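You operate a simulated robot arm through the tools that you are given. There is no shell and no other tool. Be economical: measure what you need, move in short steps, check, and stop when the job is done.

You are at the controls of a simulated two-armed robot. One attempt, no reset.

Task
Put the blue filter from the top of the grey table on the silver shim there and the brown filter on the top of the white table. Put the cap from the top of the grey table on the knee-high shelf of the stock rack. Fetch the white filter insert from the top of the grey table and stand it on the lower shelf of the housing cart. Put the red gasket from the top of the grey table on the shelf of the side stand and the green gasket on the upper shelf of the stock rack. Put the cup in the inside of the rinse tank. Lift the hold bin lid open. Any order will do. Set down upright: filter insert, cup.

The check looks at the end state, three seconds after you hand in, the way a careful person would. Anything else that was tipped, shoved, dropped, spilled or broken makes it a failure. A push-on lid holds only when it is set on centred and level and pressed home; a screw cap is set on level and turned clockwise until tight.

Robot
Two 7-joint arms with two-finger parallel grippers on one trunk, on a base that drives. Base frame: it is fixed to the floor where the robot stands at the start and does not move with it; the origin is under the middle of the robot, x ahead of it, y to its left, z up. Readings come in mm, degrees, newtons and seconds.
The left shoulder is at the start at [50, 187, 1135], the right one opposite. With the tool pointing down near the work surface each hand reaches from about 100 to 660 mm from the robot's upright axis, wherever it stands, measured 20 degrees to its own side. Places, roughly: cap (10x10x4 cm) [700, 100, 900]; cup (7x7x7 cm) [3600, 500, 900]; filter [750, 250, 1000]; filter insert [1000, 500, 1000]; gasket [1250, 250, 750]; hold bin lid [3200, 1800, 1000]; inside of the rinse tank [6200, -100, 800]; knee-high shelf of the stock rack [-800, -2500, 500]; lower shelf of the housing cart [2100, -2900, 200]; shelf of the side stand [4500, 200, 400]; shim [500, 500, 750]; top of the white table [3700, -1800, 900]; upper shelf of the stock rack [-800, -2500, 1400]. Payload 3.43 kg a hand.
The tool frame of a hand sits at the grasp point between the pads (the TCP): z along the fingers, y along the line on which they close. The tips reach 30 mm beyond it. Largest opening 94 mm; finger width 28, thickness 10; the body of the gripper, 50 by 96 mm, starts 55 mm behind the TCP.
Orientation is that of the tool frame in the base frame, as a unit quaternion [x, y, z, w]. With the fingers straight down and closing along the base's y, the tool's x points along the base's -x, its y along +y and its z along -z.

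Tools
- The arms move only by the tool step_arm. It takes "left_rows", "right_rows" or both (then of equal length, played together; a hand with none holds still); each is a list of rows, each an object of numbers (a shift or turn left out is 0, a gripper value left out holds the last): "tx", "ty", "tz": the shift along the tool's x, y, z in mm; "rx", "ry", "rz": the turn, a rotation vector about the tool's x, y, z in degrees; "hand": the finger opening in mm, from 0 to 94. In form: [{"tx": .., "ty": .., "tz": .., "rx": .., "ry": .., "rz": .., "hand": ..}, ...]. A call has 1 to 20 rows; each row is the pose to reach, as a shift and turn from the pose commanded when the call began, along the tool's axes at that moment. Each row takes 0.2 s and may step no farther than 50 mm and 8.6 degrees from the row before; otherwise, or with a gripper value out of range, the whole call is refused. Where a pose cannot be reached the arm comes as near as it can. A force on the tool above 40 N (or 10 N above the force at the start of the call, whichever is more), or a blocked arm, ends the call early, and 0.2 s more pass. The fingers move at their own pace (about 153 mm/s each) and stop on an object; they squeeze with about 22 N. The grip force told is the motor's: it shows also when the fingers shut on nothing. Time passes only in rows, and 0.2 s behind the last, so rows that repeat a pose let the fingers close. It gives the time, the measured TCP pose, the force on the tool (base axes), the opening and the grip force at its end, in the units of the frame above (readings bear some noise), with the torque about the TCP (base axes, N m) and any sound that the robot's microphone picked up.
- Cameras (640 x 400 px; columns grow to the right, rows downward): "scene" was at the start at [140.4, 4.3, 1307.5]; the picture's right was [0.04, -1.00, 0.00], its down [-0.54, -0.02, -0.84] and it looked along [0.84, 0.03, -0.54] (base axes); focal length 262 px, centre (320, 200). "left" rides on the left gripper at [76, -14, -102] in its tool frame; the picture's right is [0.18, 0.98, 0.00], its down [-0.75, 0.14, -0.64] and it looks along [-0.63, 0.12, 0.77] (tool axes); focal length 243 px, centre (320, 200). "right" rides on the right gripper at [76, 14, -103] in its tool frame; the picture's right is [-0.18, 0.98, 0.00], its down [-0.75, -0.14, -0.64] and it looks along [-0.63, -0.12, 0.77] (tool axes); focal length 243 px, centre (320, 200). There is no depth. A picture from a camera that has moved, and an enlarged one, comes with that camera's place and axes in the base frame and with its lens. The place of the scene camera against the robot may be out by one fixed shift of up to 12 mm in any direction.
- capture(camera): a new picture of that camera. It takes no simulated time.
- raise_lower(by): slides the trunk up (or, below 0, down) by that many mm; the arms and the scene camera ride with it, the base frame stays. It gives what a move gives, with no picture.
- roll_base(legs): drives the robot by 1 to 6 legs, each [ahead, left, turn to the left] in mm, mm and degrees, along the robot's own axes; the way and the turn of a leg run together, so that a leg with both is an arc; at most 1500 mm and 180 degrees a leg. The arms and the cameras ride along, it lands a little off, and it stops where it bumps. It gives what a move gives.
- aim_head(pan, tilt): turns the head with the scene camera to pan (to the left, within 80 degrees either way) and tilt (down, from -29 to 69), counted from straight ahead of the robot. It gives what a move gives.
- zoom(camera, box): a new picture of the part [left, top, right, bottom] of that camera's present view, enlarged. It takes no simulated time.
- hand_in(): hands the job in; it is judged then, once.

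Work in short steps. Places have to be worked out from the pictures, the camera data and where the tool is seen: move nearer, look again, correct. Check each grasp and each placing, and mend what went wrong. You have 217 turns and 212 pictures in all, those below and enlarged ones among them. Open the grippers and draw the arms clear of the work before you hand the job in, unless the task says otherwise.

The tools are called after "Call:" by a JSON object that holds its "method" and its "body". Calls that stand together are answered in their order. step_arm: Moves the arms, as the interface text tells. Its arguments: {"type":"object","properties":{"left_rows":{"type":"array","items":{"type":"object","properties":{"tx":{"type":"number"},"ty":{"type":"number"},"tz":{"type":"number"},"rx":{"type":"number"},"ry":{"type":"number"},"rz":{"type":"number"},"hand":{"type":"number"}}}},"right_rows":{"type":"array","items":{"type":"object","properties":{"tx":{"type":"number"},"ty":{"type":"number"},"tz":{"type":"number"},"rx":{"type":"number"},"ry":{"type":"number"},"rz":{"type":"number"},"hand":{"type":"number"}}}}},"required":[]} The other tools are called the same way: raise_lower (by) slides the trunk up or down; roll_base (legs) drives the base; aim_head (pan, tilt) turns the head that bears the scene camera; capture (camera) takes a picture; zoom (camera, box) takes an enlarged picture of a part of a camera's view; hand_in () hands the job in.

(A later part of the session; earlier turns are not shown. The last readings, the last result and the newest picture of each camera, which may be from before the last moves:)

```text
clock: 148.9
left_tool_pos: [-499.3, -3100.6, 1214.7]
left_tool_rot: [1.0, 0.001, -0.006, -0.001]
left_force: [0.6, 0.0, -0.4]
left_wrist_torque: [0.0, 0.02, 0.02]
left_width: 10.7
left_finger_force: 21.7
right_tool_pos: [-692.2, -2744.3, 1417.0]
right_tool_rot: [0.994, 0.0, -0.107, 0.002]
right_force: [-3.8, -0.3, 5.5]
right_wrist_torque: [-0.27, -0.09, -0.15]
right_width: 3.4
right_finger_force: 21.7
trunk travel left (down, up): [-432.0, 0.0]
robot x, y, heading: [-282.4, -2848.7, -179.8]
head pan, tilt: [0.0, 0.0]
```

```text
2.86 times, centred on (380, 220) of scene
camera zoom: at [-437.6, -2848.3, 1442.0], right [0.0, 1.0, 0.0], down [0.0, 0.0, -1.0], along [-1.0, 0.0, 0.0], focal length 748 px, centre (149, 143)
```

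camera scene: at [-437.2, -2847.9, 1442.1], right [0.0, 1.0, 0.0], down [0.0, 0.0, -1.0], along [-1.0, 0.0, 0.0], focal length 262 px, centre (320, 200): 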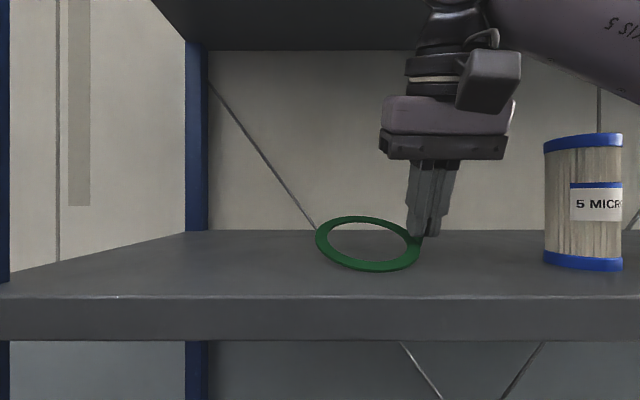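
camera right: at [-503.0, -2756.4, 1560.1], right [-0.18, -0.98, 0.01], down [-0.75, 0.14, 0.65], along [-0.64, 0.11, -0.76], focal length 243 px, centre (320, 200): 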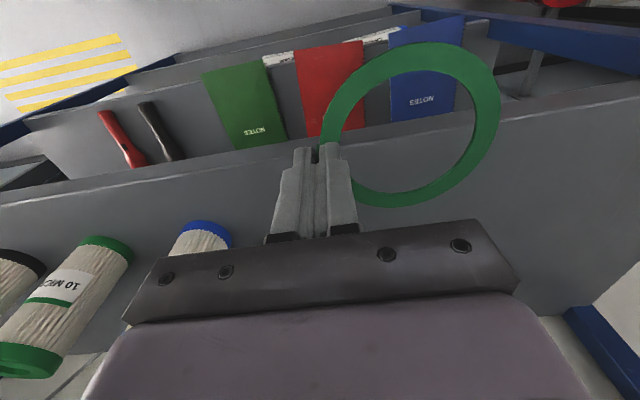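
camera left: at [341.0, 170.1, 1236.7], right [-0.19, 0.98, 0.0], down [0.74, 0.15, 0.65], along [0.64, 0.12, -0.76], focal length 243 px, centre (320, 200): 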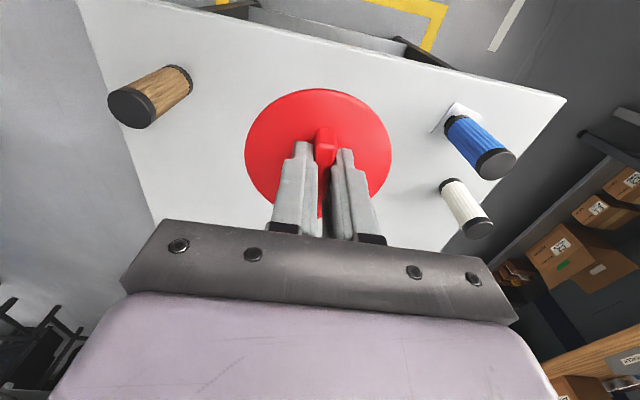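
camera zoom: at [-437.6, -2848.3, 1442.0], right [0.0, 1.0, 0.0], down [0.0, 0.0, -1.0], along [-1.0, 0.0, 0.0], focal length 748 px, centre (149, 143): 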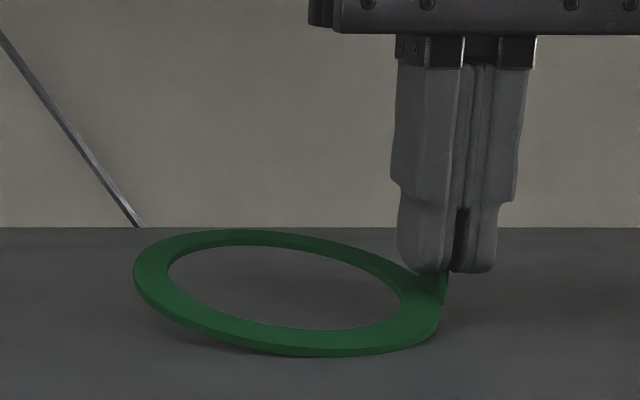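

Nearly flat; I open the fingers, rise a little and back out.

Call:
{"method": "step_arm", "body": {"right_rows": [{"hand": 30}, {"hand": 30}, {"tx": -2, "tz": -10}, {"tx": -3, "tz": -20}, {"tx": 7, "tz": -32}, {"tx": 26, "tz": -40}, {"tx": 55, "tz": -46}, {"tx": 95, "tz": -55}, {"tx": 135, "tz": -60}, {"tx": 165, "tz": -65}]}}

Call:
{"method": "capture", "body": {"camera": "scene"}}

```text
clock: 151.2
left_tool_pos: [-498.2, -3100.7, 1214.7]
left_tool_rot: [1.0, 0.001, -0.008, 0.0]
left_force: [0.4, 0.6, -0.6]
left_wrist_torque: [0.04, 0.01, 0.01]
left_width: 10.6
left_finger_force: 22.3
right_tool_pos: [-514.9, -2742.8, 1444.3]
right_tool_rot: [0.994, -0.001, -0.107, 0.003]
right_force: [-1.4, 0.0, 3.0]
right_wrist_torque: [-0.03, -0.44, 0.02]
right_width: 30.1
right_finger_force: 0.1
trunk travel left (down, up): [-432.0, 0.0]
robot x, y, heading: [-282.8, -2847.7, -179.7]
head pan, tilt: [0.0, 0.0]
```

```text
149 pictures are left
camera scene: at [-436.7, -2847.8, 1442.1], right [0.0, 1.0, 0.0], down [0.0, 0.0, -1.0], along [-1.0, 0.0, 0.0], focal length 262 px, centre (320, 200)
```

scene: 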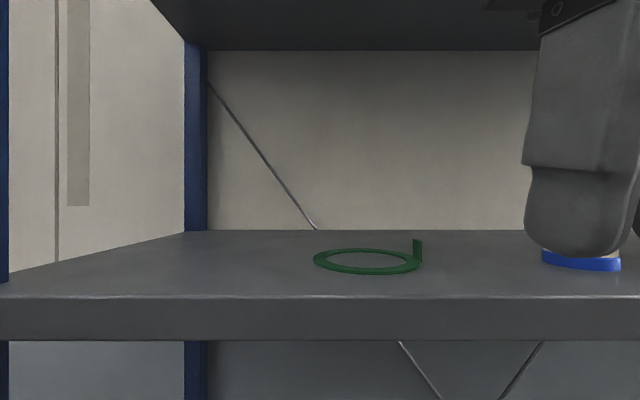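

Green gasket lies flat on the upper shelf. I back off, straighten the right hand, lower the trunk and look into the knee-high shelf.

Call:
{"method": "roll_base", "body": {"legs": [[-190, 0, 0]]}}

Call:
{"method": "raise_lower", "body": {"by": -425}}

Call:
{"method": "step_arm", "body": {"right_rows": [{"ry": 6}, {"ry": 12}, {"ry": 12, "tz": 30}, {"ry": 12, "tz": 60}]}}

Call:
{"method": "aim_head", "body": {"pan": -20, "tilt": 38}}

Call:
{"method": "capture", "body": {"camera": "scene"}}

```text
clock: 152.7
left_tool_pos: [-305.2, -3101.1, 1215.0]
left_tool_rot: [1.0, 0.005, -0.008, -0.001]
left_force: [0.0, -0.4, -0.9]
left_wrist_torque: [0.01, 0.0, 0.0]
left_width: 10.6
left_finger_force: 21.9
right_tool_pos: [-326.0, -2743.9, 1444.9]
right_tool_rot: [0.994, 0.004, -0.106, 0.003]
right_force: [-0.3, 0.2, 0.7]
right_wrist_torque: [-0.05, -0.15, 0.09]
right_width: 30.2
right_finger_force: 0.0
trunk travel left (down, up): [-432.0, 0.0]
robot x, y, heading: [-93.9, -2845.1, -179.4]
head pan, tilt: [0.0, 0.0]
```

```text
refused: -425 is not a number from -400 to 400
```

```text
clock: 153.7
left_tool_pos: [-306.3, -3100.8, 1215.1]
left_tool_rot: [1.0, 0.007, -0.008, -0.002]
left_force: [-0.4, -0.1, 0.0]
left_wrist_torque: [0.0, -0.02, 0.04]
left_width: 11.2
left_finger_force: 21.5
right_tool_pos: [-335.0, -2745.1, 1409.2]
right_tool_rot: [1.0, 0.001, 0.003, 0.012]
right_force: [-3.4, -1.0, 3.9]
right_wrist_torque: [0.1, -0.62, -0.12]
right_width: 29.8
right_finger_force: 0.1
trunk travel left (down, up): [-432.0, 0.0]
robot x, y, heading: [-92.1, -2846.1, -179.3]
head pan, tilt: [0.0, 0.0]
stopped in row 4 (right hand): the force on the tool passed its limit (the readings are from after the stop); the commanded pose is now the measured one
```

```text
clock: 154.7
left_tool_pos: [-305.9, -3100.8, 1214.5]
left_tool_rot: [1.0, 0.005, -0.007, -0.002]
left_force: [-0.4, -0.2, -0.3]
left_wrist_torque: [0.0, 0.0, 0.0]
left_width: 10.9
left_finger_force: 22.0
right_tool_pos: [-335.6, -2745.1, 1409.3]
right_tool_rot: [1.0, 0.002, 0.003, 0.011]
right_force: [0.2, -0.1, 0.2]
right_wrist_torque: [0.0, 0.0, 0.01]
right_width: 30.0
right_finger_force: 0.3
trunk travel left (down, up): [-432.0, 0.0]
robot x, y, heading: [-88.9, -2849.1, -179.1]
head pan, tilt: [-20.0, 38.0]
```

```text
148 pictures are left
camera scene: at [-238.7, -2818.6, 1381.4], right [0.33, 0.94, 0.0], down [0.58, -0.2, -0.79], along [-0.74, 0.26, -0.61], focal length 262 px, centre (320, 200)
```

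scene: 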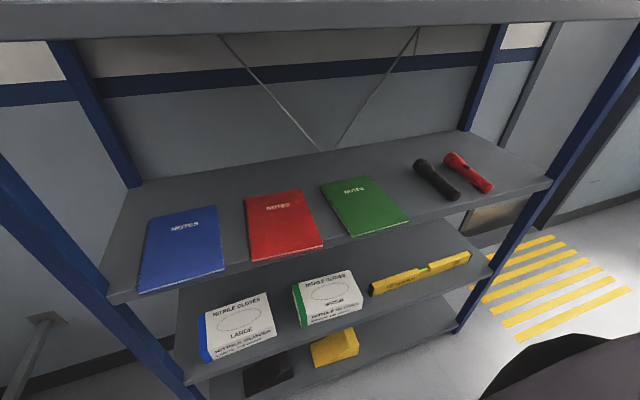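

The right hand brushed the head; I move it out to the right and down, then lower the trunk.

Call:
{"method": "step_arm", "body": {"right_rows": [{"ty": -40, "tx": -20}, {"ty": -80, "tx": -40}, {"ty": -120, "tx": -40}, {"ty": -120, "tx": -40, "tz": 45}, {"ty": -120, "tx": -40, "tz": 90}, {"ty": -120, "tx": -40, "tz": 135}, {"ty": -120, "tx": -40, "tz": 180}, {"ty": -120, "tx": -20, "tz": 220}]}}

Call:
{"method": "raise_lower", "body": {"by": -400}}

Call:
{"method": "aim_head", "body": {"pan": -30, "tilt": 38}}

Call:
{"method": "capture", "body": {"camera": "scene"}}

```text
clock: 156.5
left_tool_pos: [-306.3, -3099.9, 1214.4]
left_tool_rot: [1.0, 0.005, -0.008, -0.001]
left_force: [-0.4, 0.1, 0.6]
left_wrist_torque: [-0.01, 0.01, 0.02]
left_width: 10.9
left_finger_force: 22.4
right_tool_pos: [-356.3, -2628.6, 1185.5]
right_tool_rot: [1.0, 0.001, 0.001, 0.012]
right_force: [-0.3, -0.3, -0.1]
right_wrist_torque: [0.0, 0.04, 0.02]
right_width: 29.9
right_finger_force: 0.0
trunk travel left (down, up): [-432.0, 0.0]
robot x, y, heading: [-89.0, -2846.5, -179.3]
head pan, tilt: [-20.0, 38.0]
```

```text
clock: 160.3
left_tool_pos: [-307.2, -3101.0, 815.1]
left_tool_rot: [1.0, 0.005, -0.008, -0.001]
left_force: [0.9, 0.0, -0.3]
left_wrist_torque: [0.0, -0.01, 0.02]
left_width: 11.1
left_finger_force: 22.0
right_tool_pos: [-357.0, -2630.2, 784.6]
right_tool_rot: [1.0, 0.002, 0.003, 0.012]
right_force: [0.7, -0.4, 0.2]
right_wrist_torque: [0.0, 0.05, 0.0]
right_width: 30.1
right_finger_force: 0.0
trunk travel left (down, up): [-32.0, 400.0]
robot x, y, heading: [-91.6, -2847.1, -179.3]
head pan, tilt: [-20.0, 38.0]
```

```text
clock: 161.0
left_tool_pos: [-306.8, -3101.2, 815.2]
left_tool_rot: [1.0, 0.005, -0.007, -0.001]
left_force: [0.5, -0.5, -0.6]
left_wrist_torque: [0.02, 0.02, -0.01]
left_width: 11.0
left_finger_force: 21.6
right_tool_pos: [-357.5, -2629.0, 786.1]
right_tool_rot: [1.0, 0.002, 0.003, 0.012]
right_force: [-0.5, 0.0, 1.7]
right_wrist_torque: [0.01, 0.01, -0.04]
right_width: 30.1
right_finger_force: 0.1
trunk travel left (down, up): [-32.0, 400.0]
robot x, y, heading: [-92.8, -2847.7, -179.4]
head pan, tilt: [-30.0, 38.0]
```

```text
147 pictures are left
camera scene: at [-232.5, -2804.9, 981.3], right [0.49, 0.87, 0.0], down [0.54, -0.3, -0.79], along [-0.69, 0.39, -0.62], focal length 262 px, centre (320, 200)
```

scene: 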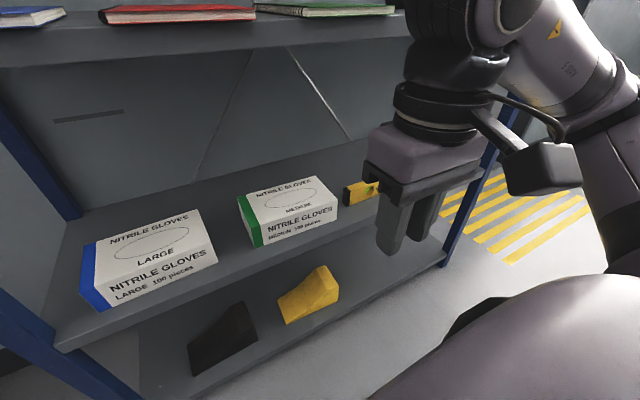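

The only free room on the knee-high shelf is behind the yellow level (y≈-2460…-2010, x<-735). I drive sideways to face that part.

Call:
{"method": "roll_base", "body": {"legs": [[0, 0, -1], [0, -735, 0], [100, 0, 0]]}}

Call:
{"method": "aim_head", "body": {"pan": 0, "tilt": 35}}

Call:
{"method": "capture", "body": {"camera": "scene"}}

Call:
{"method": "capture", "body": {"camera": "right"}}

```text
clock: 166.1
left_tool_pos: [-404.5, -2372.2, 815.0]
left_tool_rot: [1.0, -0.004, -0.008, -0.002]
left_force: [0.5, -0.4, -1.0]
left_wrist_torque: [0.01, 0.01, 0.01]
left_width: 11.0
left_finger_force: 21.5
right_tool_pos: [-447.5, -1897.6, 785.6]
right_tool_rot: [1.0, -0.007, 0.003, 0.011]
right_force: [-0.2, 0.7, 0.1]
right_wrist_torque: [0.01, 0.03, 0.02]
right_width: 29.7
right_finger_force: 0.0
trunk travel left (down, up): [-32.0, 400.0]
robot x, y, heading: [-185.4, -2118.9, 179.5]
head pan, tilt: [-30.0, 38.0]
```

```text
clock: 167.0
left_tool_pos: [-405.7, -2371.3, 814.1]
left_tool_rot: [1.0, -0.003, -0.007, -0.002]
left_force: [-0.4, 0.3, -0.2]
left_wrist_torque: [0.01, -0.03, -0.01]
left_width: 11.0
left_finger_force: 22.2
right_tool_pos: [-446.9, -1899.6, 784.7]
right_tool_rot: [1.0, -0.008, 0.003, 0.012]
right_force: [-0.7, 0.4, 0.0]
right_wrist_torque: [0.02, 0.02, 0.03]
right_width: 30.1
right_finger_force: 0.1
trunk travel left (down, up): [-32.0, 400.0]
robot x, y, heading: [-187.9, -2120.5, 179.4]
head pan, tilt: [0.0, 35.0]
```

```text
146 pictures are left
camera scene: at [-339.6, -2119.7, 985.9], right [0.01, 1.0, 0.0], down [0.57, -0.01, -0.82], along [-0.82, 0.01, -0.57], focal length 262 px, centre (320, 200)
```

scene: 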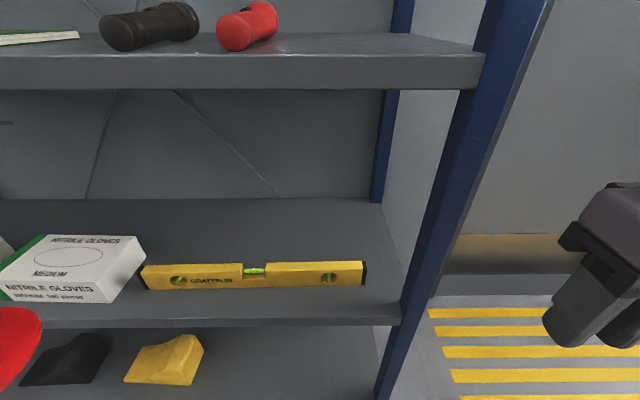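

```text
145 pictures are left
camera right: at [-371.2, -1910.8, 888.7], right [-0.2, -0.98, 0.02], down [-0.75, 0.17, 0.63], along [-0.63, 0.11, -0.77], focal length 243 px, centre (320, 200)
```

right: 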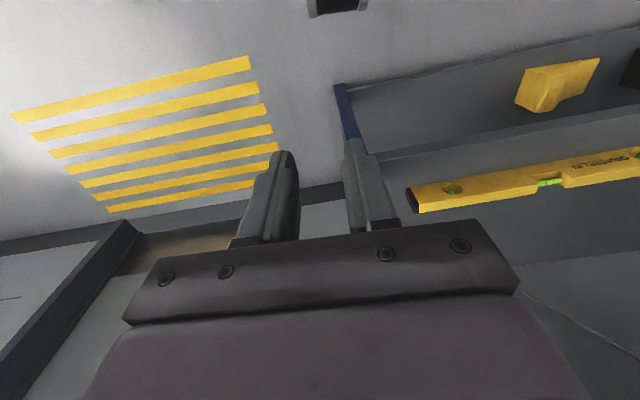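

The level stands at x≈-682…-706, top z≈575; the space behind it is free, under a shelf whose underside is ≈925. I lower the left hand, tilt it 40° forward, then look before going in.

Call:
{"method": "step_arm", "body": {"left_rows": [{"tz": 15, "ry": -5}, {"tz": 30, "ry": -10}, {"tz": 45, "ry": -15}, {"tz": 60, "ry": -20}, {"tz": 75, "ry": -25}, {"tz": 90, "ry": -30}, {"tz": 105, "ry": -35}, {"tz": 120, "ry": -40}, {"tz": 140, "ry": -40, "tx": -15}, {"tz": 152, "ry": -40, "tx": -30}, {"tz": 152, "ry": -40, "tx": -50}, {"tz": 152, "ry": -40, "tx": -70}, {"tz": 152, "ry": -40, "tx": -90}, {"tz": 152, "ry": -40, "tx": -110}]}}

Call:
{"method": "aim_head", "body": {"pan": 25, "tilt": 40}}

Call:
{"method": "capture", "body": {"camera": "scene"}}

Call:
{"method": "capture", "body": {"camera": "left"}}

```text
clock: 170.0
left_tool_pos: [-582.2, -2367.3, 666.1]
left_tool_rot: [0.937, -0.003, -0.349, -0.002]
left_force: [0.7, -0.6, -0.5]
left_wrist_torque: [0.01, -0.01, 0.0]
left_width: 11.0
left_finger_force: 22.4
left hand out of reach, approached as far as the arm can: row 2, 3, 4, 5, 6, 7, 8, 9, 10, 11, 12, 13, 14
right_tool_pos: [-447.5, -1897.9, 784.3]
right_tool_rot: [1.0, -0.008, 0.002, 0.011]
right_force: [0.3, -0.5, 0.8]
right_wrist_torque: [0.0, -0.01, -0.01]
right_width: 29.8
right_finger_force: 0.1
trunk travel left (down, up): [-32.0, 400.0]
robot x, y, heading: [-189.0, -2122.1, 179.6]
head pan, tilt: [0.0, 35.0]
```

```text
clock: 170.9
left_tool_pos: [-582.2, -2367.2, 666.4]
left_tool_rot: [0.937, -0.003, -0.349, -0.003]
left_force: [0.2, -0.2, 0.2]
left_wrist_torque: [-0.03, -0.01, -0.01]
left_width: 11.2
left_finger_force: 22.6
right_tool_pos: [-446.6, -1898.8, 785.2]
right_tool_rot: [1.0, -0.008, 0.003, 0.011]
right_force: [-0.6, 0.2, -0.5]
right_wrist_torque: [-0.01, 0.0, 0.02]
right_width: 30.1
right_finger_force: 0.1
trunk travel left (down, up): [-32.0, 400.0]
robot x, y, heading: [-185.4, -2120.4, 179.8]
head pan, tilt: [25.0, 40.0]
```

```text
144 pictures are left
camera scene: at [-328.9, -2155.7, 978.3], right [-0.41, 0.91, 0.0], down [0.58, 0.27, -0.77], along [-0.7, -0.32, -0.64], focal length 262 px, centre (320, 200)
```

scene: 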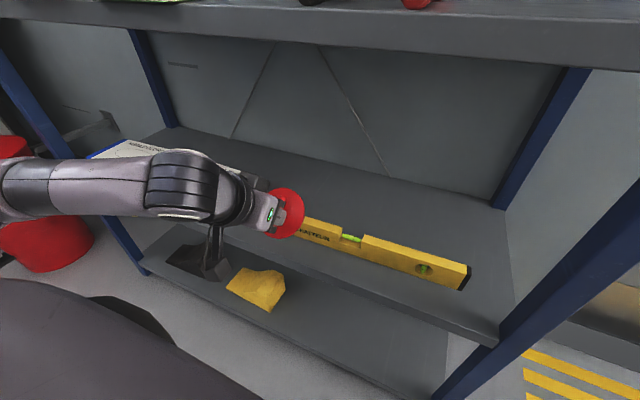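

```text
143 pictures are left
camera left: at [-456.5, -2354.1, 694.1], right [0.13, -0.98, -0.12], down [-0.15, -0.14, 0.98], along [-0.98, -0.11, -0.17], focal length 243 px, centre (320, 200)
```

left: 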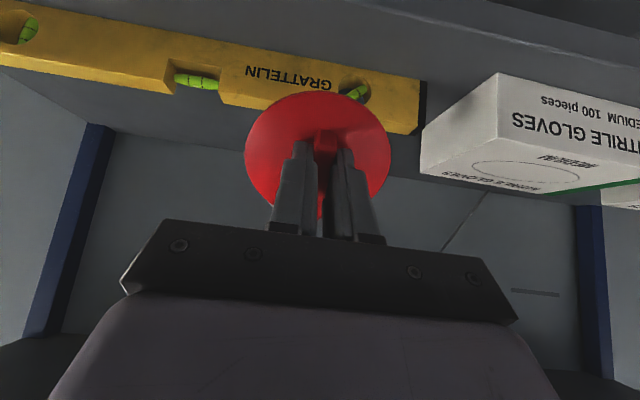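

The hand is tilted 41° at (-582, z 666); cap clears the level by about 30 mm. I advance 60 mm and verify.

Call:
{"method": "step_arm", "body": {"left_rows": [{"tx": -15, "tz": 13}, {"tx": -30, "tz": 26}, {"tx": -45, "tz": 39}, {"tx": -45, "tz": 39}]}}

Call:
{"method": "capture", "body": {"camera": "left"}}

```text
clock: 171.9
left_tool_pos: [-642.2, -2363.2, 665.6]
left_tool_rot: [0.937, -0.003, -0.35, -0.003]
left_force: [0.7, -1.2, -0.3]
left_wrist_torque: [0.01, -0.02, 0.02]
left_width: 10.6
left_finger_force: 21.5
right_tool_pos: [-447.5, -1899.0, 785.4]
right_tool_rot: [1.0, -0.008, 0.003, 0.011]
right_force: [0.1, 0.5, -0.6]
right_wrist_torque: [-0.01, 0.0, -0.01]
right_width: 29.8
right_finger_force: 0.1
trunk travel left (down, up): [-32.0, 400.0]
robot x, y, heading: [-185.6, -2123.6, 179.4]
head pan, tilt: [25.0, 40.0]
```

```text
142 pictures are left
camera left: at [-516.8, -2350.0, 692.8], right [0.13, -0.98, -0.12], down [-0.15, -0.14, 0.98], along [-0.98, -0.11, -0.17], focal length 243 px, centre (320, 200)
```

left: 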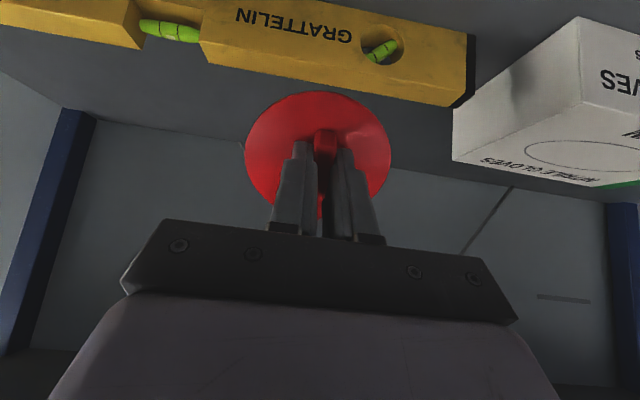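

Exact. I continue forward 145 mm over the level.

Call:
{"method": "step_arm", "body": {"left_rows": [{"tx": -12, "tz": 10}, {"tx": -24, "tz": 21}, {"tx": -36, "tz": 31}, {"tx": -48, "tz": 42}, {"tx": -60, "tz": 52}, {"tx": -72, "tz": 63}, {"tx": -84, "tz": 73}, {"tx": -96, "tz": 84}, {"tx": -110, "tz": 95}, {"tx": -110, "tz": 95}]}}

Call:
{"method": "capture", "body": {"camera": "left"}}

Call:
{"method": "capture", "body": {"camera": "scene"}}

```text
clock: 174.1
left_tool_pos: [-787.3, -2363.5, 665.5]
left_tool_rot: [0.937, -0.003, -0.348, -0.003]
left_force: [0.2, -0.9, -1.2]
left_wrist_torque: [-0.02, 0.01, 0.0]
left_width: 11.0
left_finger_force: 22.3
right_tool_pos: [-446.0, -1898.5, 784.5]
right_tool_rot: [1.0, -0.008, 0.002, 0.011]
right_force: [0.2, 0.3, 0.1]
right_wrist_torque: [0.02, 0.02, 0.02]
right_width: 30.0
right_finger_force: 0.1
trunk travel left (down, up): [-32.0, 400.0]
robot x, y, heading: [-186.0, -2122.4, 179.3]
head pan, tilt: [25.0, 40.0]
```

```text
141 pictures are left
camera left: at [-661.9, -2350.8, 693.1], right [0.13, -0.98, -0.12], down [-0.15, -0.14, 0.98], along [-0.98, -0.11, -0.17], focal length 243 px, centre (320, 200)
```

left: 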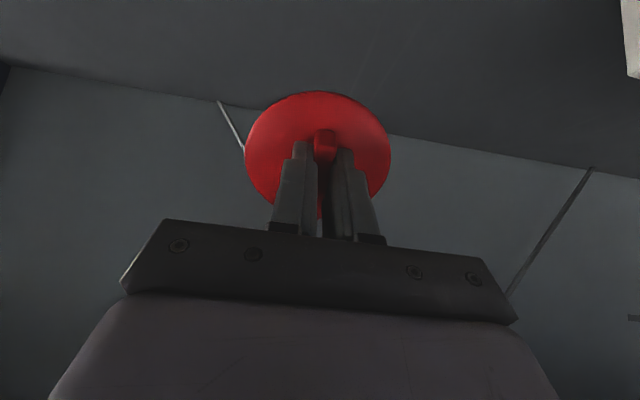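

```text
140 pictures are left
camera scene: at [-328.9, -2155.8, 978.3], right [-0.42, 0.91, 0.0], down [0.58, 0.27, -0.77], along [-0.7, -0.32, -0.64], focal length 262 px, centre (320, 200)
```

scene: 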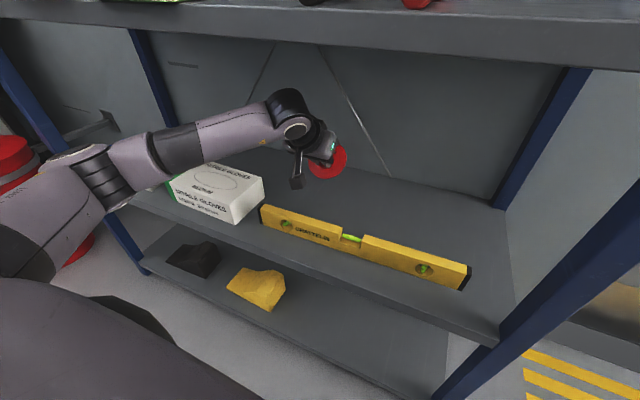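

The cap is behind the level. I lower while reducing the tilt to about 20°.

Call:
{"method": "step_arm", "body": {"left_rows": [{"tx": 4, "tz": 9, "ry": 2.5}, {"tx": 9.3, "tz": 18.4, "ry": 5}, {"tx": 15, "tz": 30, "ry": 7.5}, {"tx": 21.8, "tz": 40.6, "ry": 10}, {"tx": 31.3, "tz": 56.2, "ry": 15}, {"tx": 39.2, "tz": 65.3, "ry": 20}, {"tx": 39.2, "tz": 65.3, "ry": 20}]}}

Call:
{"method": "capture", "body": {"camera": "scene"}}

Call:
{"method": "capture", "body": {"camera": "left"}}

```text
clock: 175.7
left_tool_pos: [-799.7, -2362.9, 589.2]
left_tool_rot: [0.984, -0.004, -0.18, -0.002]
left_force: [1.2, 0.4, 0.2]
left_wrist_torque: [-0.01, -0.01, 0.01]
left_width: 10.8
left_finger_force: 22.0
right_tool_pos: [-446.1, -1898.0, 785.8]
right_tool_rot: [1.0, -0.008, 0.002, 0.011]
right_force: [0.9, 0.0, -0.1]
right_wrist_torque: [0.01, 0.01, 0.01]
right_width: 29.7
right_finger_force: 0.0
trunk travel left (down, up): [-32.0, 400.0]
robot x, y, heading: [-183.8, -2120.3, 179.8]
head pan, tilt: [25.0, 40.0]
```

```text
139 pictures are left
camera scene: at [-328.9, -2155.8, 978.3], right [-0.42, 0.91, 0.0], down [0.58, 0.27, -0.77], along [-0.7, -0.32, -0.64], focal length 262 px, centre (320, 200)
```

scene: 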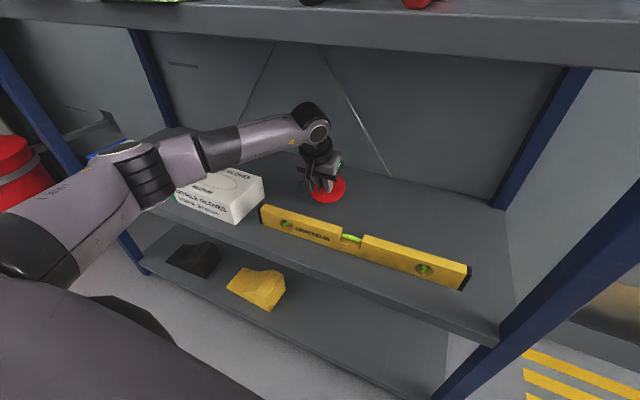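

```text
138 pictures are left
camera left: at [-691.6, -2349.9, 657.6], right [0.16, -0.98, -0.07], down [-0.48, -0.14, 0.87], along [-0.86, -0.11, -0.49], focal length 243 px, centre (320, 200)
```

left: 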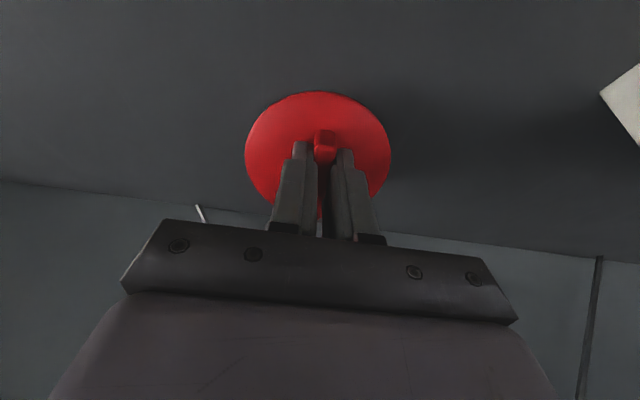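

I untilt a further 12° and ease down until contact.

Call:
{"method": "step_arm", "body": {"left_rows": [{"tx": 1, "tz": 3, "ry": 6}, {"tx": 2.5, "tz": 7, "ry": 12}, {"tx": 4, "tz": 11, "ry": 12}, {"tx": 5, "tz": 14, "ry": 12}, {"tx": 6, "tz": 17, "ry": 12}]}}

Call:
{"method": "capture", "body": {"camera": "left"}}

```text
clock: 176.9
left_tool_pos: [-801.0, -2364.8, 571.6]
left_tool_rot: [0.997, -0.003, -0.077, -0.001]
left_force: [0.4, 0.7, 0.1]
left_wrist_torque: [-0.02, 0.01, 0.01]
left_width: 10.9
left_finger_force: 21.7
right_tool_pos: [-447.1, -1898.9, 785.5]
right_tool_rot: [1.0, -0.007, 0.003, 0.012]
right_force: [0.8, -0.2, 0.6]
right_wrist_torque: [0.0, 0.01, 0.0]
right_width: 30.1
right_finger_force: 0.0
trunk travel left (down, up): [-32.0, 400.0]
robot x, y, heading: [-187.9, -2123.3, 179.5]
head pan, tilt: [25.0, 40.0]
```

```text
137 pictures are left
camera left: at [-709.1, -2350.2, 661.0], right [0.17, -0.98, -0.03], down [-0.65, -0.14, 0.75], along [-0.74, -0.11, -0.66], focal length 243 px, centre (320, 200)
```

left: 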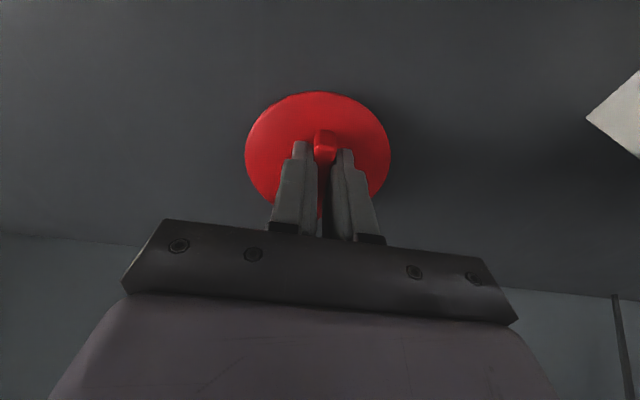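

No contact yet; I level fully and keep lowering in 4 mm steps.

Call:
{"method": "step_arm", "body": {"left_rows": [{"tx": 0.6, "tz": 4, "ry": 4}, {"tx": 1.2, "tz": 8, "ry": 8}, {"tx": 1.5, "tz": 11, "ry": 8}, {"tx": 2, "tz": 14, "ry": 8}, {"tx": 2.5, "tz": 17, "ry": 8}]}}

Call:
{"method": "capture", "body": {"camera": "left"}}

```text
clock: 178.1
left_tool_pos: [-803.9, -2363.5, 566.6]
left_tool_rot: [1.0, -0.003, -0.014, -0.003]
left_force: [3.2, -0.8, 15.6]
left_wrist_torque: [-0.12, -0.43, 0.04]
left_width: 11.1
left_finger_force: 22.1
right_tool_pos: [-446.0, -1898.7, 785.6]
right_tool_rot: [1.0, -0.008, 0.002, 0.013]
right_force: [0.8, 0.6, -0.6]
right_wrist_torque: [-0.03, -0.01, -0.02]
right_width: 30.1
right_finger_force: 0.1
trunk travel left (down, up): [-32.0, 400.0]
robot x, y, heading: [-187.9, -2123.8, 179.8]
head pan, tilt: [25.0, 40.0]
stopped in row 5 (left hand): the force on the tool passed its limit (the readings are from after the stop); the commanded pose is now the measured one
```

```text
136 pictures are left
camera left: at [-724.1, -2349.7, 666.7], right [0.18, -0.98, -0.01], down [-0.74, -0.14, 0.66], along [-0.65, -0.11, -0.75], focal length 243 px, centre (320, 200)
```

left: 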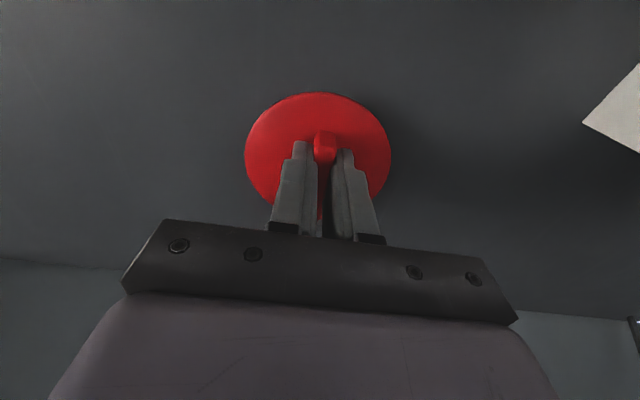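

Cap rests flat on the shelf. I open and withdraw along the reverse path.

Call:
{"method": "step_arm", "body": {"left_rows": [{"tz": -1, "hand": 40}, {"tz": -1, "hand": 40}, {"tz": -20}, {"tz": -37, "ry": -3}, {"tz": -45, "ry": -10}, {"tz": -55, "ry": -18}, {"tz": -65, "ry": -26}, {"tz": -80, "ry": -34}, {"tz": -90, "ry": -40}, {"tz": -95, "ry": -40, "tx": 30}, {"tz": -95, "ry": -40, "tx": 70}, {"tz": -95, "ry": -40, "tx": 110}, {"tz": -95, "ry": -40, "tx": 150}, {"tz": -95, "ry": -40, "tx": 190}, {"tz": -95, "ry": -40, "tx": 215}]}}

Call:
{"method": "capture", "body": {"camera": "scene"}}

Call:
{"method": "capture", "body": {"camera": "left"}}

```text
clock: 181.2
left_tool_pos: [-585.4, -2367.0, 652.8]
left_tool_rot: [0.936, -0.004, -0.353, -0.004]
left_force: [0.4, 0.1, 0.6]
left_wrist_torque: [-0.02, 0.0, -0.01]
left_width: 40.0
left_finger_force: 0.0
right_tool_pos: [-446.9, -1899.1, 785.3]
right_tool_rot: [1.0, -0.007, 0.002, 0.011]
right_force: [0.0, -0.8, 0.2]
right_wrist_torque: [-0.02, -0.01, -0.01]
right_width: 30.0
right_finger_force: 0.0
trunk travel left (down, up): [-32.0, 400.0]
robot x, y, heading: [-188.2, -2123.6, 179.6]
head pan, tilt: [25.0, 40.0]
```

```text
135 pictures are left
camera scene: at [-328.9, -2155.8, 978.3], right [-0.42, 0.91, 0.0], down [0.58, 0.27, -0.77], along [-0.7, -0.32, -0.64], focal length 262 px, centre (320, 200)
```

scene: 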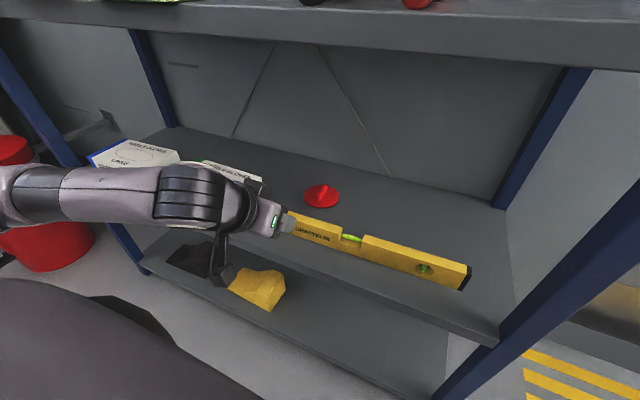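

```text
134 pictures are left
camera left: at [-459.3, -2352.1, 679.4], right [0.13, -0.98, -0.13], down [-0.14, -0.14, 0.98], along [-0.98, -0.11, -0.16], focal length 243 px, centre (320, 200)
```

left: 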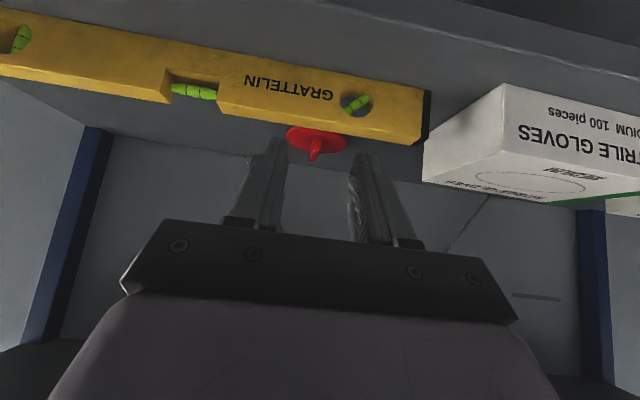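

Cap sits upright behind the level. I back away, straighten the left hand and raise the trunk to normal.

Call:
{"method": "roll_base", "body": {"legs": [[-300, 0, 0]]}}

Call:
{"method": "raise_lower", "body": {"by": 318}}

Call:
{"method": "step_arm", "body": {"left_rows": [{"tx": -10, "tz": -15, "ry": 5}, {"tx": -20, "tz": -30, "ry": 10}, {"tx": -30, "tz": -45, "ry": 15}, {"tx": -40, "tz": -60, "ry": 20}, {"tx": -55, "tz": -75, "ry": 25}, {"tx": -70, "tz": -90, "ry": 30}, {"tx": -85, "tz": -105, "ry": 35}, {"tx": -100, "tz": -115, "ry": 41}]}}

```text
clock: 183.3
left_tool_pos: [-279.9, -2369.7, 652.5]
left_tool_rot: [0.936, 0.0, -0.352, -0.002]
left_force: [-0.7, -0.6, 0.8]
left_wrist_torque: [0.0, -0.01, 0.0]
left_width: 39.9
left_finger_force: 0.0
right_tool_pos: [-145.2, -1901.4, 784.6]
right_tool_rot: [1.0, -0.004, 0.002, 0.012]
right_force: [-0.5, 0.2, -0.3]
right_wrist_torque: [0.05, 0.0, 0.0]
right_width: 30.1
right_finger_force: 0.0
trunk travel left (down, up): [-32.0, 400.0]
robot x, y, heading: [121.6, -2122.6, 180.1]
head pan, tilt: [25.0, 40.0]
```

```text
clock: 186.5
left_tool_pos: [-280.0, -2369.5, 972.2]
left_tool_rot: [0.936, 0.001, -0.353, -0.002]
left_force: [0.6, -0.6, 0.6]
left_wrist_torque: [0.01, -0.02, -0.01]
left_width: 40.2
left_finger_force: 0.1
right_tool_pos: [-144.7, -1902.4, 1102.0]
right_tool_rot: [1.0, -0.004, 0.003, 0.011]
right_force: [-0.5, 0.1, 0.4]
right_wrist_torque: [0.08, 0.02, 0.0]
right_width: 30.2
right_finger_force: 0.0
trunk travel left (down, up): [-350.0, 82.0]
robot x, y, heading: [118.1, -2122.3, 179.8]
head pan, tilt: [25.0, 40.0]
```

```text
clock: 188.3
left_tool_pos: [-279.4, -2369.6, 1124.3]
left_tool_rot: [1.0, 0.0, -0.002, -0.002]
left_force: [0.1, 0.1, -0.4]
left_wrist_torque: [-0.02, 0.02, 0.01]
left_width: 40.0
left_finger_force: 0.0
right_tool_pos: [-143.8, -1902.6, 1102.8]
right_tool_rot: [1.0, -0.004, 0.003, 0.012]
right_force: [-0.3, 0.9, -0.2]
right_wrist_torque: [0.04, 0.0, -0.02]
right_width: 30.0
right_finger_force: 0.0
trunk travel left (down, up): [-350.0, 82.0]
robot x, y, heading: [119.3, -2124.4, 180.0]
head pan, tilt: [25.0, 40.0]
```

Now for the brown filter: turn and drive to the front of the grey table.

Call:
{"method": "roll_base", "body": {"legs": [[0, 0, -180], [-115, 0, 0], [0, 1090, 0], [0, 1090, 0]]}}

Call:
{"method": "aim_head", "body": {"pan": 0, "tilt": 45}}

Call:
{"method": "capture", "body": {"camera": "scene"}}

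Call:
{"method": "capture", "body": {"camera": "right"}}

```text
clock: 207.3
left_tool_pos: [480.7, 291.1, 1123.9]
left_tool_rot: [0.034, 0.999, -0.002, 0.002]
left_force: [0.4, -0.3, 0.2]
left_wrist_torque: [0.03, -0.02, 0.0]
left_width: 40.0
left_finger_force: 0.1
right_tool_pos: [315.1, -168.1, 1102.5]
right_tool_rot: [0.038, 0.999, 0.012, -0.002]
right_force: [-0.3, 0.3, -0.3]
right_wrist_torque: [-0.01, 0.02, 0.01]
right_width: 30.0
right_finger_force: 0.3
trunk travel left (down, up): [-350.0, 82.0]
robot x, y, heading: [65.7, 69.3, -3.7]
head pan, tilt: [25.0, 40.0]
```

```text
clock: 208.2
left_tool_pos: [481.3, 290.5, 1123.8]
left_tool_rot: [0.034, 0.999, -0.003, 0.002]
left_force: [0.5, 0.0, -0.1]
left_wrist_torque: [-0.01, 0.0, -0.03]
left_width: 40.2
left_finger_force: 0.0
right_tool_pos: [315.8, -167.6, 1104.1]
right_tool_rot: [0.037, 0.999, 0.012, -0.002]
right_force: [0.2, 0.9, -0.5]
right_wrist_torque: [0.02, 0.02, 0.0]
right_width: 30.0
right_finger_force: 0.1
trunk travel left (down, up): [-350.0, 82.0]
robot x, y, heading: [68.5, 69.2, -3.9]
head pan, tilt: [0.0, 45.0]
```

```text
133 pictures are left
camera scene: at [200.6, 61.7, 1289.1], right [-0.07, -1.0, 0.0], down [-0.71, 0.05, -0.71], along [0.71, -0.05, -0.71], focal length 262 px, centre (320, 200)
```

scene: 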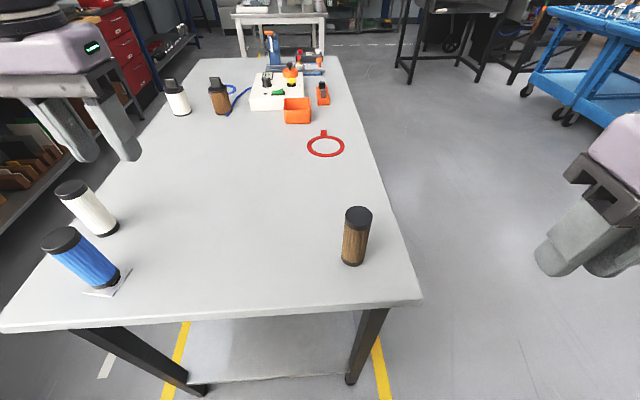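

```text
132 pictures are left
camera right: at [241.4, -149.7, 1206.7], right [0.26, 0.97, 0.02], down [0.74, -0.21, 0.63], along [0.62, -0.15, -0.77], focal length 243 px, centre (320, 200)
```

right: 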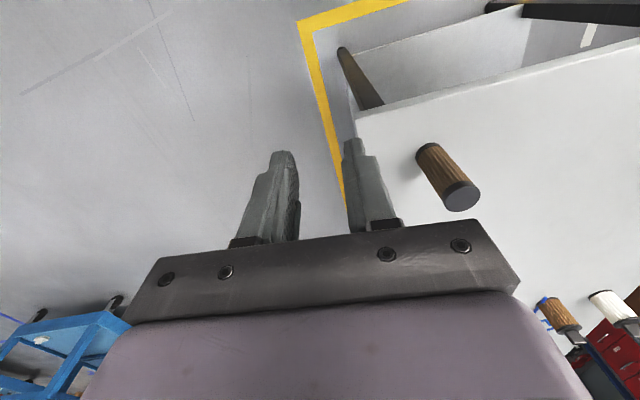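

Brown filter at (478,-19). I move over it, descend and grasp.

Call:
{"method": "step_arm", "body": {"right_rows": [{"tx": -30, "ty": 32, "rx": 1.4, "hand": 92}, {"tx": -60, "ty": 64, "rx": 1.4}, {"tx": -90, "ty": 96, "rx": 1.4}, {"tx": -120, "ty": 128, "rx": 1.4}, {"tx": -151, "ty": 160, "rx": 1.4}, {"tx": -151, "ty": 160, "tz": 40, "rx": 1.4}, {"tx": -151, "ty": 160, "tz": 74, "rx": 1.4}]}}

Call:
{"method": "capture", "body": {"camera": "right"}}

```text
clock: 209.8
left_tool_pos: [480.3, 291.9, 1123.8]
left_tool_rot: [0.034, 0.999, -0.002, 0.003]
left_force: [0.1, -0.4, -0.5]
left_wrist_torque: [-0.02, -0.02, 0.0]
left_width: 40.0
left_finger_force: 0.0
right_tool_pos: [479.1, -16.7, 1033.0]
right_tool_rot: [0.037, 0.999, 0.0, -0.002]
right_force: [-0.1, 0.3, -0.7]
right_wrist_torque: [-0.01, -0.02, 0.02]
right_width: 91.9
right_finger_force: 0.0
trunk travel left (down, up): [-350.0, 82.0]
robot x, y, heading: [63.8, 68.5, -3.8]
head pan, tilt: [0.0, 45.0]
```

```text
131 pictures are left
camera right: at [405.3, 3.6, 1135.7], right [0.26, 0.97, 0.0], down [0.74, -0.2, 0.64], along [0.62, -0.17, -0.77], focal length 243 px, centre (320, 200)
```

right: 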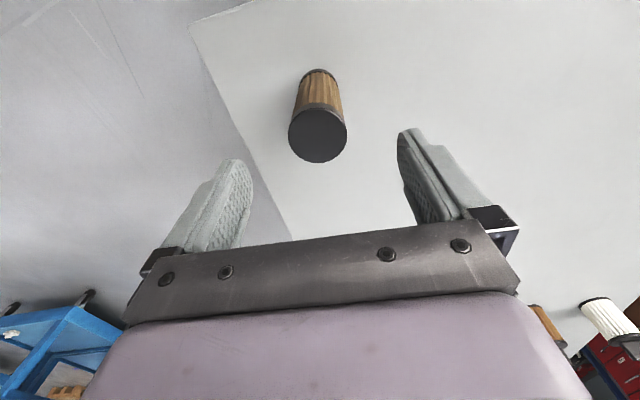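

Centred. I descend 103 mm, close, and lift.

Call:
{"method": "step_arm", "body": {"right_rows": [{"tz": 35}, {"tz": 70}, {"tz": 103}, {"tz": 103, "hand": 30}, {"tz": 103, "hand": 30}, {"tz": 103, "hand": 30}, {"tz": 103, "hand": 30}, {"tz": 85}, {"tz": 60}, {"tz": 30}, {"tz": -5}, {"tz": -45}, {"tz": -85}, {"tz": -120}]}}

Call:
{"method": "capture", "body": {"camera": "right"}}

```text
clock: 212.8
left_tool_pos: [479.8, 289.6, 1122.9]
left_tool_rot: [0.035, 0.999, -0.003, 0.003]
left_force: [-0.7, 0.4, 0.2]
left_wrist_torque: [0.0, -0.05, -0.03]
left_width: 40.0
left_finger_force: 0.1
right_tool_pos: [475.5, -18.5, 1153.2]
right_tool_rot: [0.037, 0.999, -0.001, -0.002]
right_force: [-1.1, -0.2, -0.6]
right_wrist_torque: [-0.01, -0.02, -0.01]
right_width: 43.8
right_finger_force: 22.1
trunk travel left (down, up): [-350.0, 82.0]
robot x, y, heading: [70.3, 70.6, -4.1]
head pan, tilt: [0.0, 45.0]
```

```text
130 pictures are left
camera right: at [402.4, 1.7, 1256.5], right [0.26, 0.97, 0.0], down [0.74, -0.2, 0.64], along [0.62, -0.17, -0.77], focal length 243 px, centre (320, 200)
```

right: 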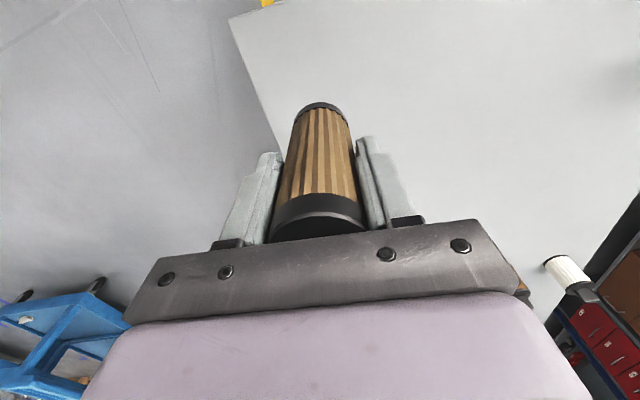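

Brown filter held. Before choosing how to grasp the insert, I look at the housing cart's shelves.

Call:
{"method": "aim_head", "body": {"pan": -48, "tilt": 12}}

Call:
{"method": "capture", "body": {"camera": "scene"}}

```text
clock: 214.0
left_tool_pos: [481.4, 290.9, 1123.3]
left_tool_rot: [0.034, 0.999, -0.003, 0.002]
left_force: [-0.1, 0.5, -0.1]
left_wrist_torque: [0.02, -0.01, -0.01]
left_width: 40.0
left_finger_force: 0.1
right_tool_pos: [476.8, -19.4, 1151.3]
right_tool_rot: [0.037, 0.999, 0.0, -0.002]
right_force: [-1.1, 0.2, -0.7]
right_wrist_torque: [-0.02, 0.02, -0.02]
right_width: 44.1
right_finger_force: 22.3
trunk travel left (down, up): [-350.0, 82.0]
robot x, y, heading: [67.4, 71.7, -4.0]
head pan, tilt: [-48.0, 12.0]
```

```text
129 pictures are left
camera scene: at [177.1, -6.2, 1340.7], right [-0.79, -0.62, 0.0], down [-0.13, 0.16, -0.98], along [0.6, -0.77, -0.21], focal length 262 px, centre (320, 200)
```

scene: 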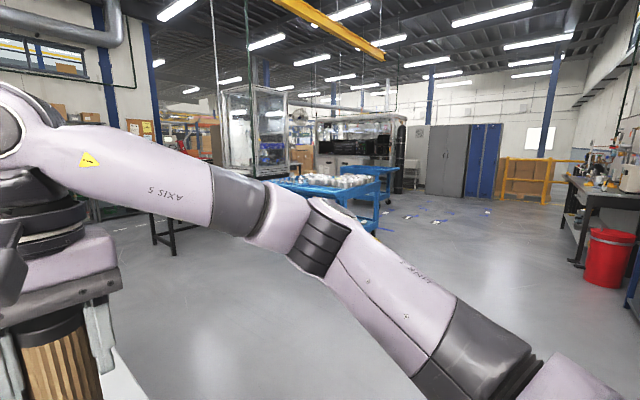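

Call:
{"method": "zoom", "body": {"camera": "scene", "box": [220, 140, 420, 265]}}

```text
3.20 times, centred on (320, 202) of scene
camera zoom: at [177.1, -6.2, 1340.7], right [-0.79, -0.62, 0.0], down [-0.13, 0.16, -0.98], along [0.6, -0.77, -0.21], focal length 838 px, centre (320, 192)
```

zoom: 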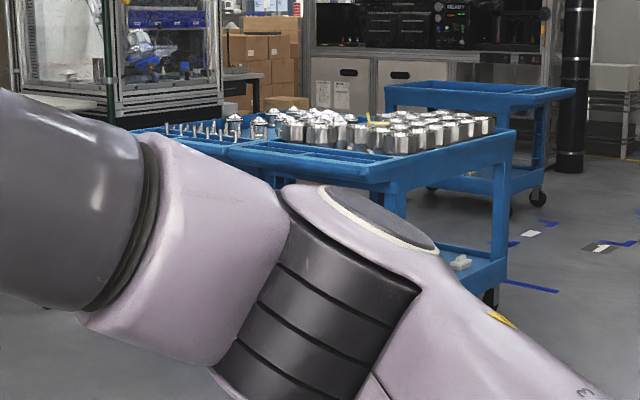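

The housing cart has an open lower shelf with plenty of headroom. I drive round to the left aisle to grasp the white insert from that side.

Call:
{"method": "roll_base", "body": {"legs": [[-140, 0, 4], [0, 870, 0], [950, 0, 0], [0, 0, -90]]}}

Call:
{"method": "aim_head", "body": {"pan": 0, "tilt": 45}}

Call:
{"method": "capture", "body": {"camera": "scene"}}

Call:
{"method": "capture", "body": {"camera": "left"}}

```text
clock: 228.1
left_tool_pos: [1156.9, 586.1, 1123.0]
left_tool_rot: [0.702, 0.712, -0.005, 0.0]
left_force: [-0.6, 0.0, -0.5]
left_wrist_torque: [0.01, 0.0, 0.02]
left_width: 40.2
left_finger_force: 0.1
right_tool_pos: [846.6, 564.6, 1152.5]
right_tool_rot: [0.703, 0.711, 0.0, -0.003]
right_force: [0.1, 0.4, -0.1]
right_wrist_torque: [0.0, -0.01, -0.03]
right_width: 43.5
right_finger_force: 21.2
trunk travel left (down, up): [-350.0, 82.0]
robot x, y, heading: [901.6, 976.0, -88.9]
head pan, tilt: [-48.0, 12.0]
```

```text
clock: 229.3
left_tool_pos: [1154.6, 586.7, 1123.5]
left_tool_rot: [0.701, 0.713, -0.004, 0.0]
left_force: [0.4, 0.5, -0.1]
left_wrist_torque: [-0.04, 0.02, 0.0]
left_width: 39.8
left_finger_force: 0.1
right_tool_pos: [847.4, 565.4, 1153.1]
right_tool_rot: [0.704, 0.71, 0.001, -0.002]
right_force: [-1.2, 0.7, -0.8]
right_wrist_torque: [0.02, 0.04, -0.04]
right_width: 43.9
right_finger_force: 22.0
trunk travel left (down, up): [-350.0, 82.0]
robot x, y, heading: [901.7, 978.9, -89.2]
head pan, tilt: [0.0, 45.0]
```

```text
127 pictures are left
camera scene: at [896.4, 840.3, 1289.1], right [-1.0, -0.02, 0.0], down [-0.01, 0.71, -0.71], along [0.01, -0.71, -0.71], focal length 262 px, centre (320, 200)
```

scene: 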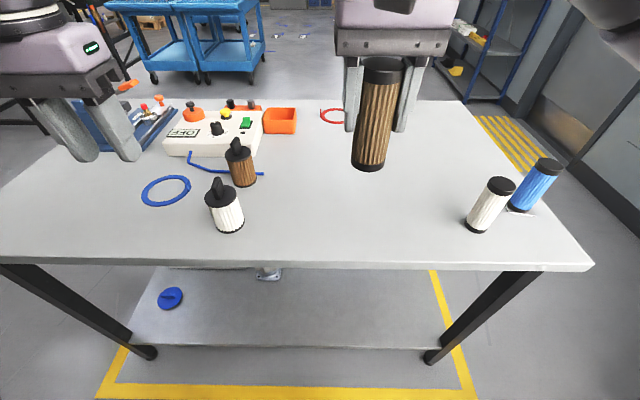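

```text
126 pictures are left
camera left: at [1141.6, 663.4, 1225.1], right [0.98, 0.2, -0.01], down [0.16, -0.75, 0.65], along [0.13, -0.63, -0.76], focal length 243 px, centre (320, 200)
```

left: 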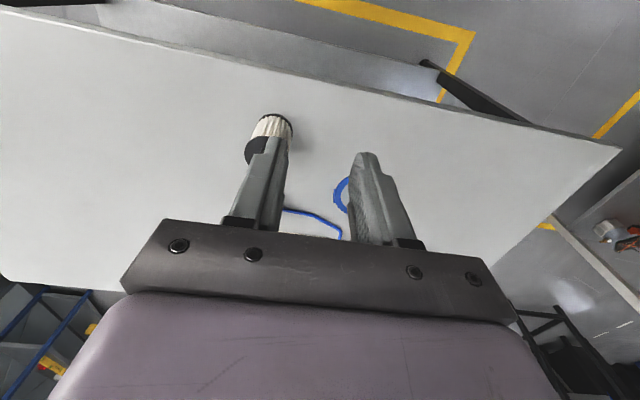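

White insert at about (1100,492). I zoom to size it.

Call:
{"method": "zoom", "body": {"camera": "scene", "box": [180, 130, 280, 242]}}

```text
3.57 times, centred on (230, 186) of scene
camera zoom: at [896.4, 840.3, 1289.1], right [-1.0, -0.02, 0.0], down [-0.01, 0.71, -0.71], along [0.01, -0.71, -0.71], focal length 935 px, centre (641, 250)
```

zoom: 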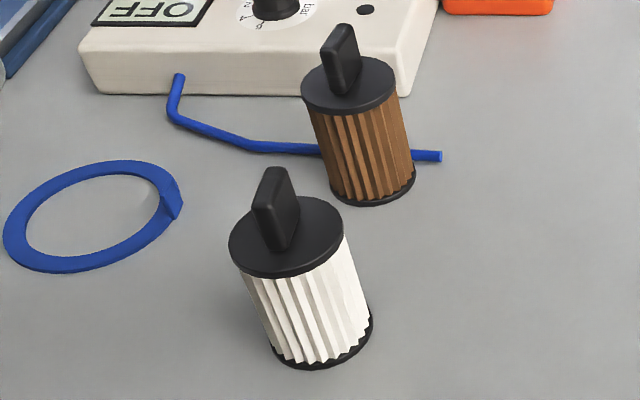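

Body ≈63 mm wide, 81 mm tall plus handle, at (1100,~490). I tilt the left hand 40° and lower it behind the insert, fingers wide open.

Call:
{"method": "step_arm", "body": {"left_rows": [{"ty": -10, "tz": 10, "ry": -5, "hand": 92}, {"ty": -20, "tz": 20, "ry": -10}, {"ty": -30, "tz": 40, "ry": -15}, {"ty": -40, "tz": 60, "ry": -20}, {"ty": -50, "tz": 80, "ry": -25}, {"ty": -56, "tz": 105, "ry": -30}, {"ty": -56, "tz": 130, "ry": -35}, {"ty": -56, "tz": 155, "ry": -40}, {"ty": -56, "tz": 180, "ry": -40}, {"ty": -56, "tz": 205, "ry": -40}, {"ty": -56, "tz": 222, "ry": -40}, {"ty": -56, "tz": 222, "ry": -40}]}}

Call:
{"method": "capture", "body": {"camera": "left"}}

Call:
{"method": "capture", "body": {"camera": "scene"}}

```text
clock: 231.9
left_tool_pos: [1097.5, 581.5, 901.4]
left_tool_rot: [0.658, 0.669, -0.244, 0.244]
left_force: [-0.4, 1.0, 0.0]
left_wrist_torque: [-0.01, 0.02, 0.02]
left_width: 91.8
left_finger_force: 0.0
right_tool_pos: [847.0, 564.5, 1152.5]
right_tool_rot: [0.704, 0.71, 0.001, -0.003]
right_force: [-0.3, 0.0, -1.4]
right_wrist_torque: [-0.03, 0.02, -0.02]
right_width: 43.5
right_finger_force: 21.7
trunk travel left (down, up): [-350.0, 82.0]
robot x, y, heading: [900.3, 978.4, -89.1]
head pan, tilt: [0.0, 45.0]
```

```text
124 pictures are left
camera left: at [1083.2, 706.5, 930.2], right [0.98, 0.16, -0.12], down [0.15, -0.16, 0.98], along [0.13, -0.98, -0.18], focal length 243 px, centre (320, 200)
```

left: 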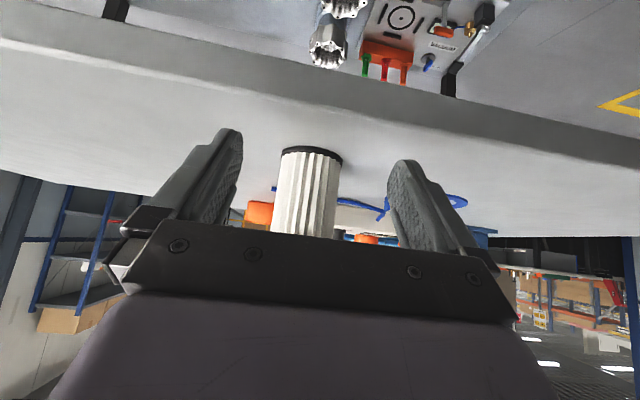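

```text
123 pictures are left
camera scene: at [896.5, 840.3, 1289.0], right [-1.0, -0.02, 0.0], down [-0.01, 0.71, -0.71], along [0.01, -0.71, -0.71], focal length 262 px, centre (320, 200)
```

scene: 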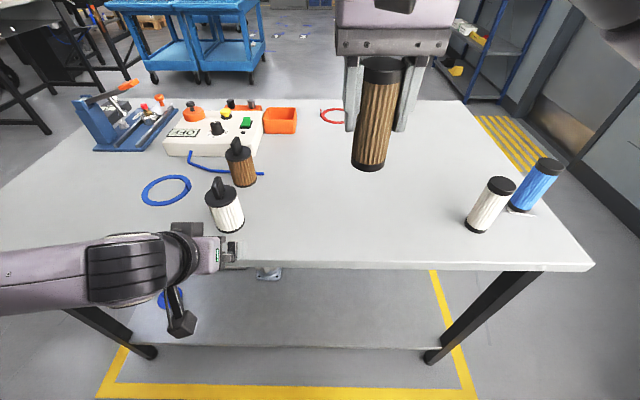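

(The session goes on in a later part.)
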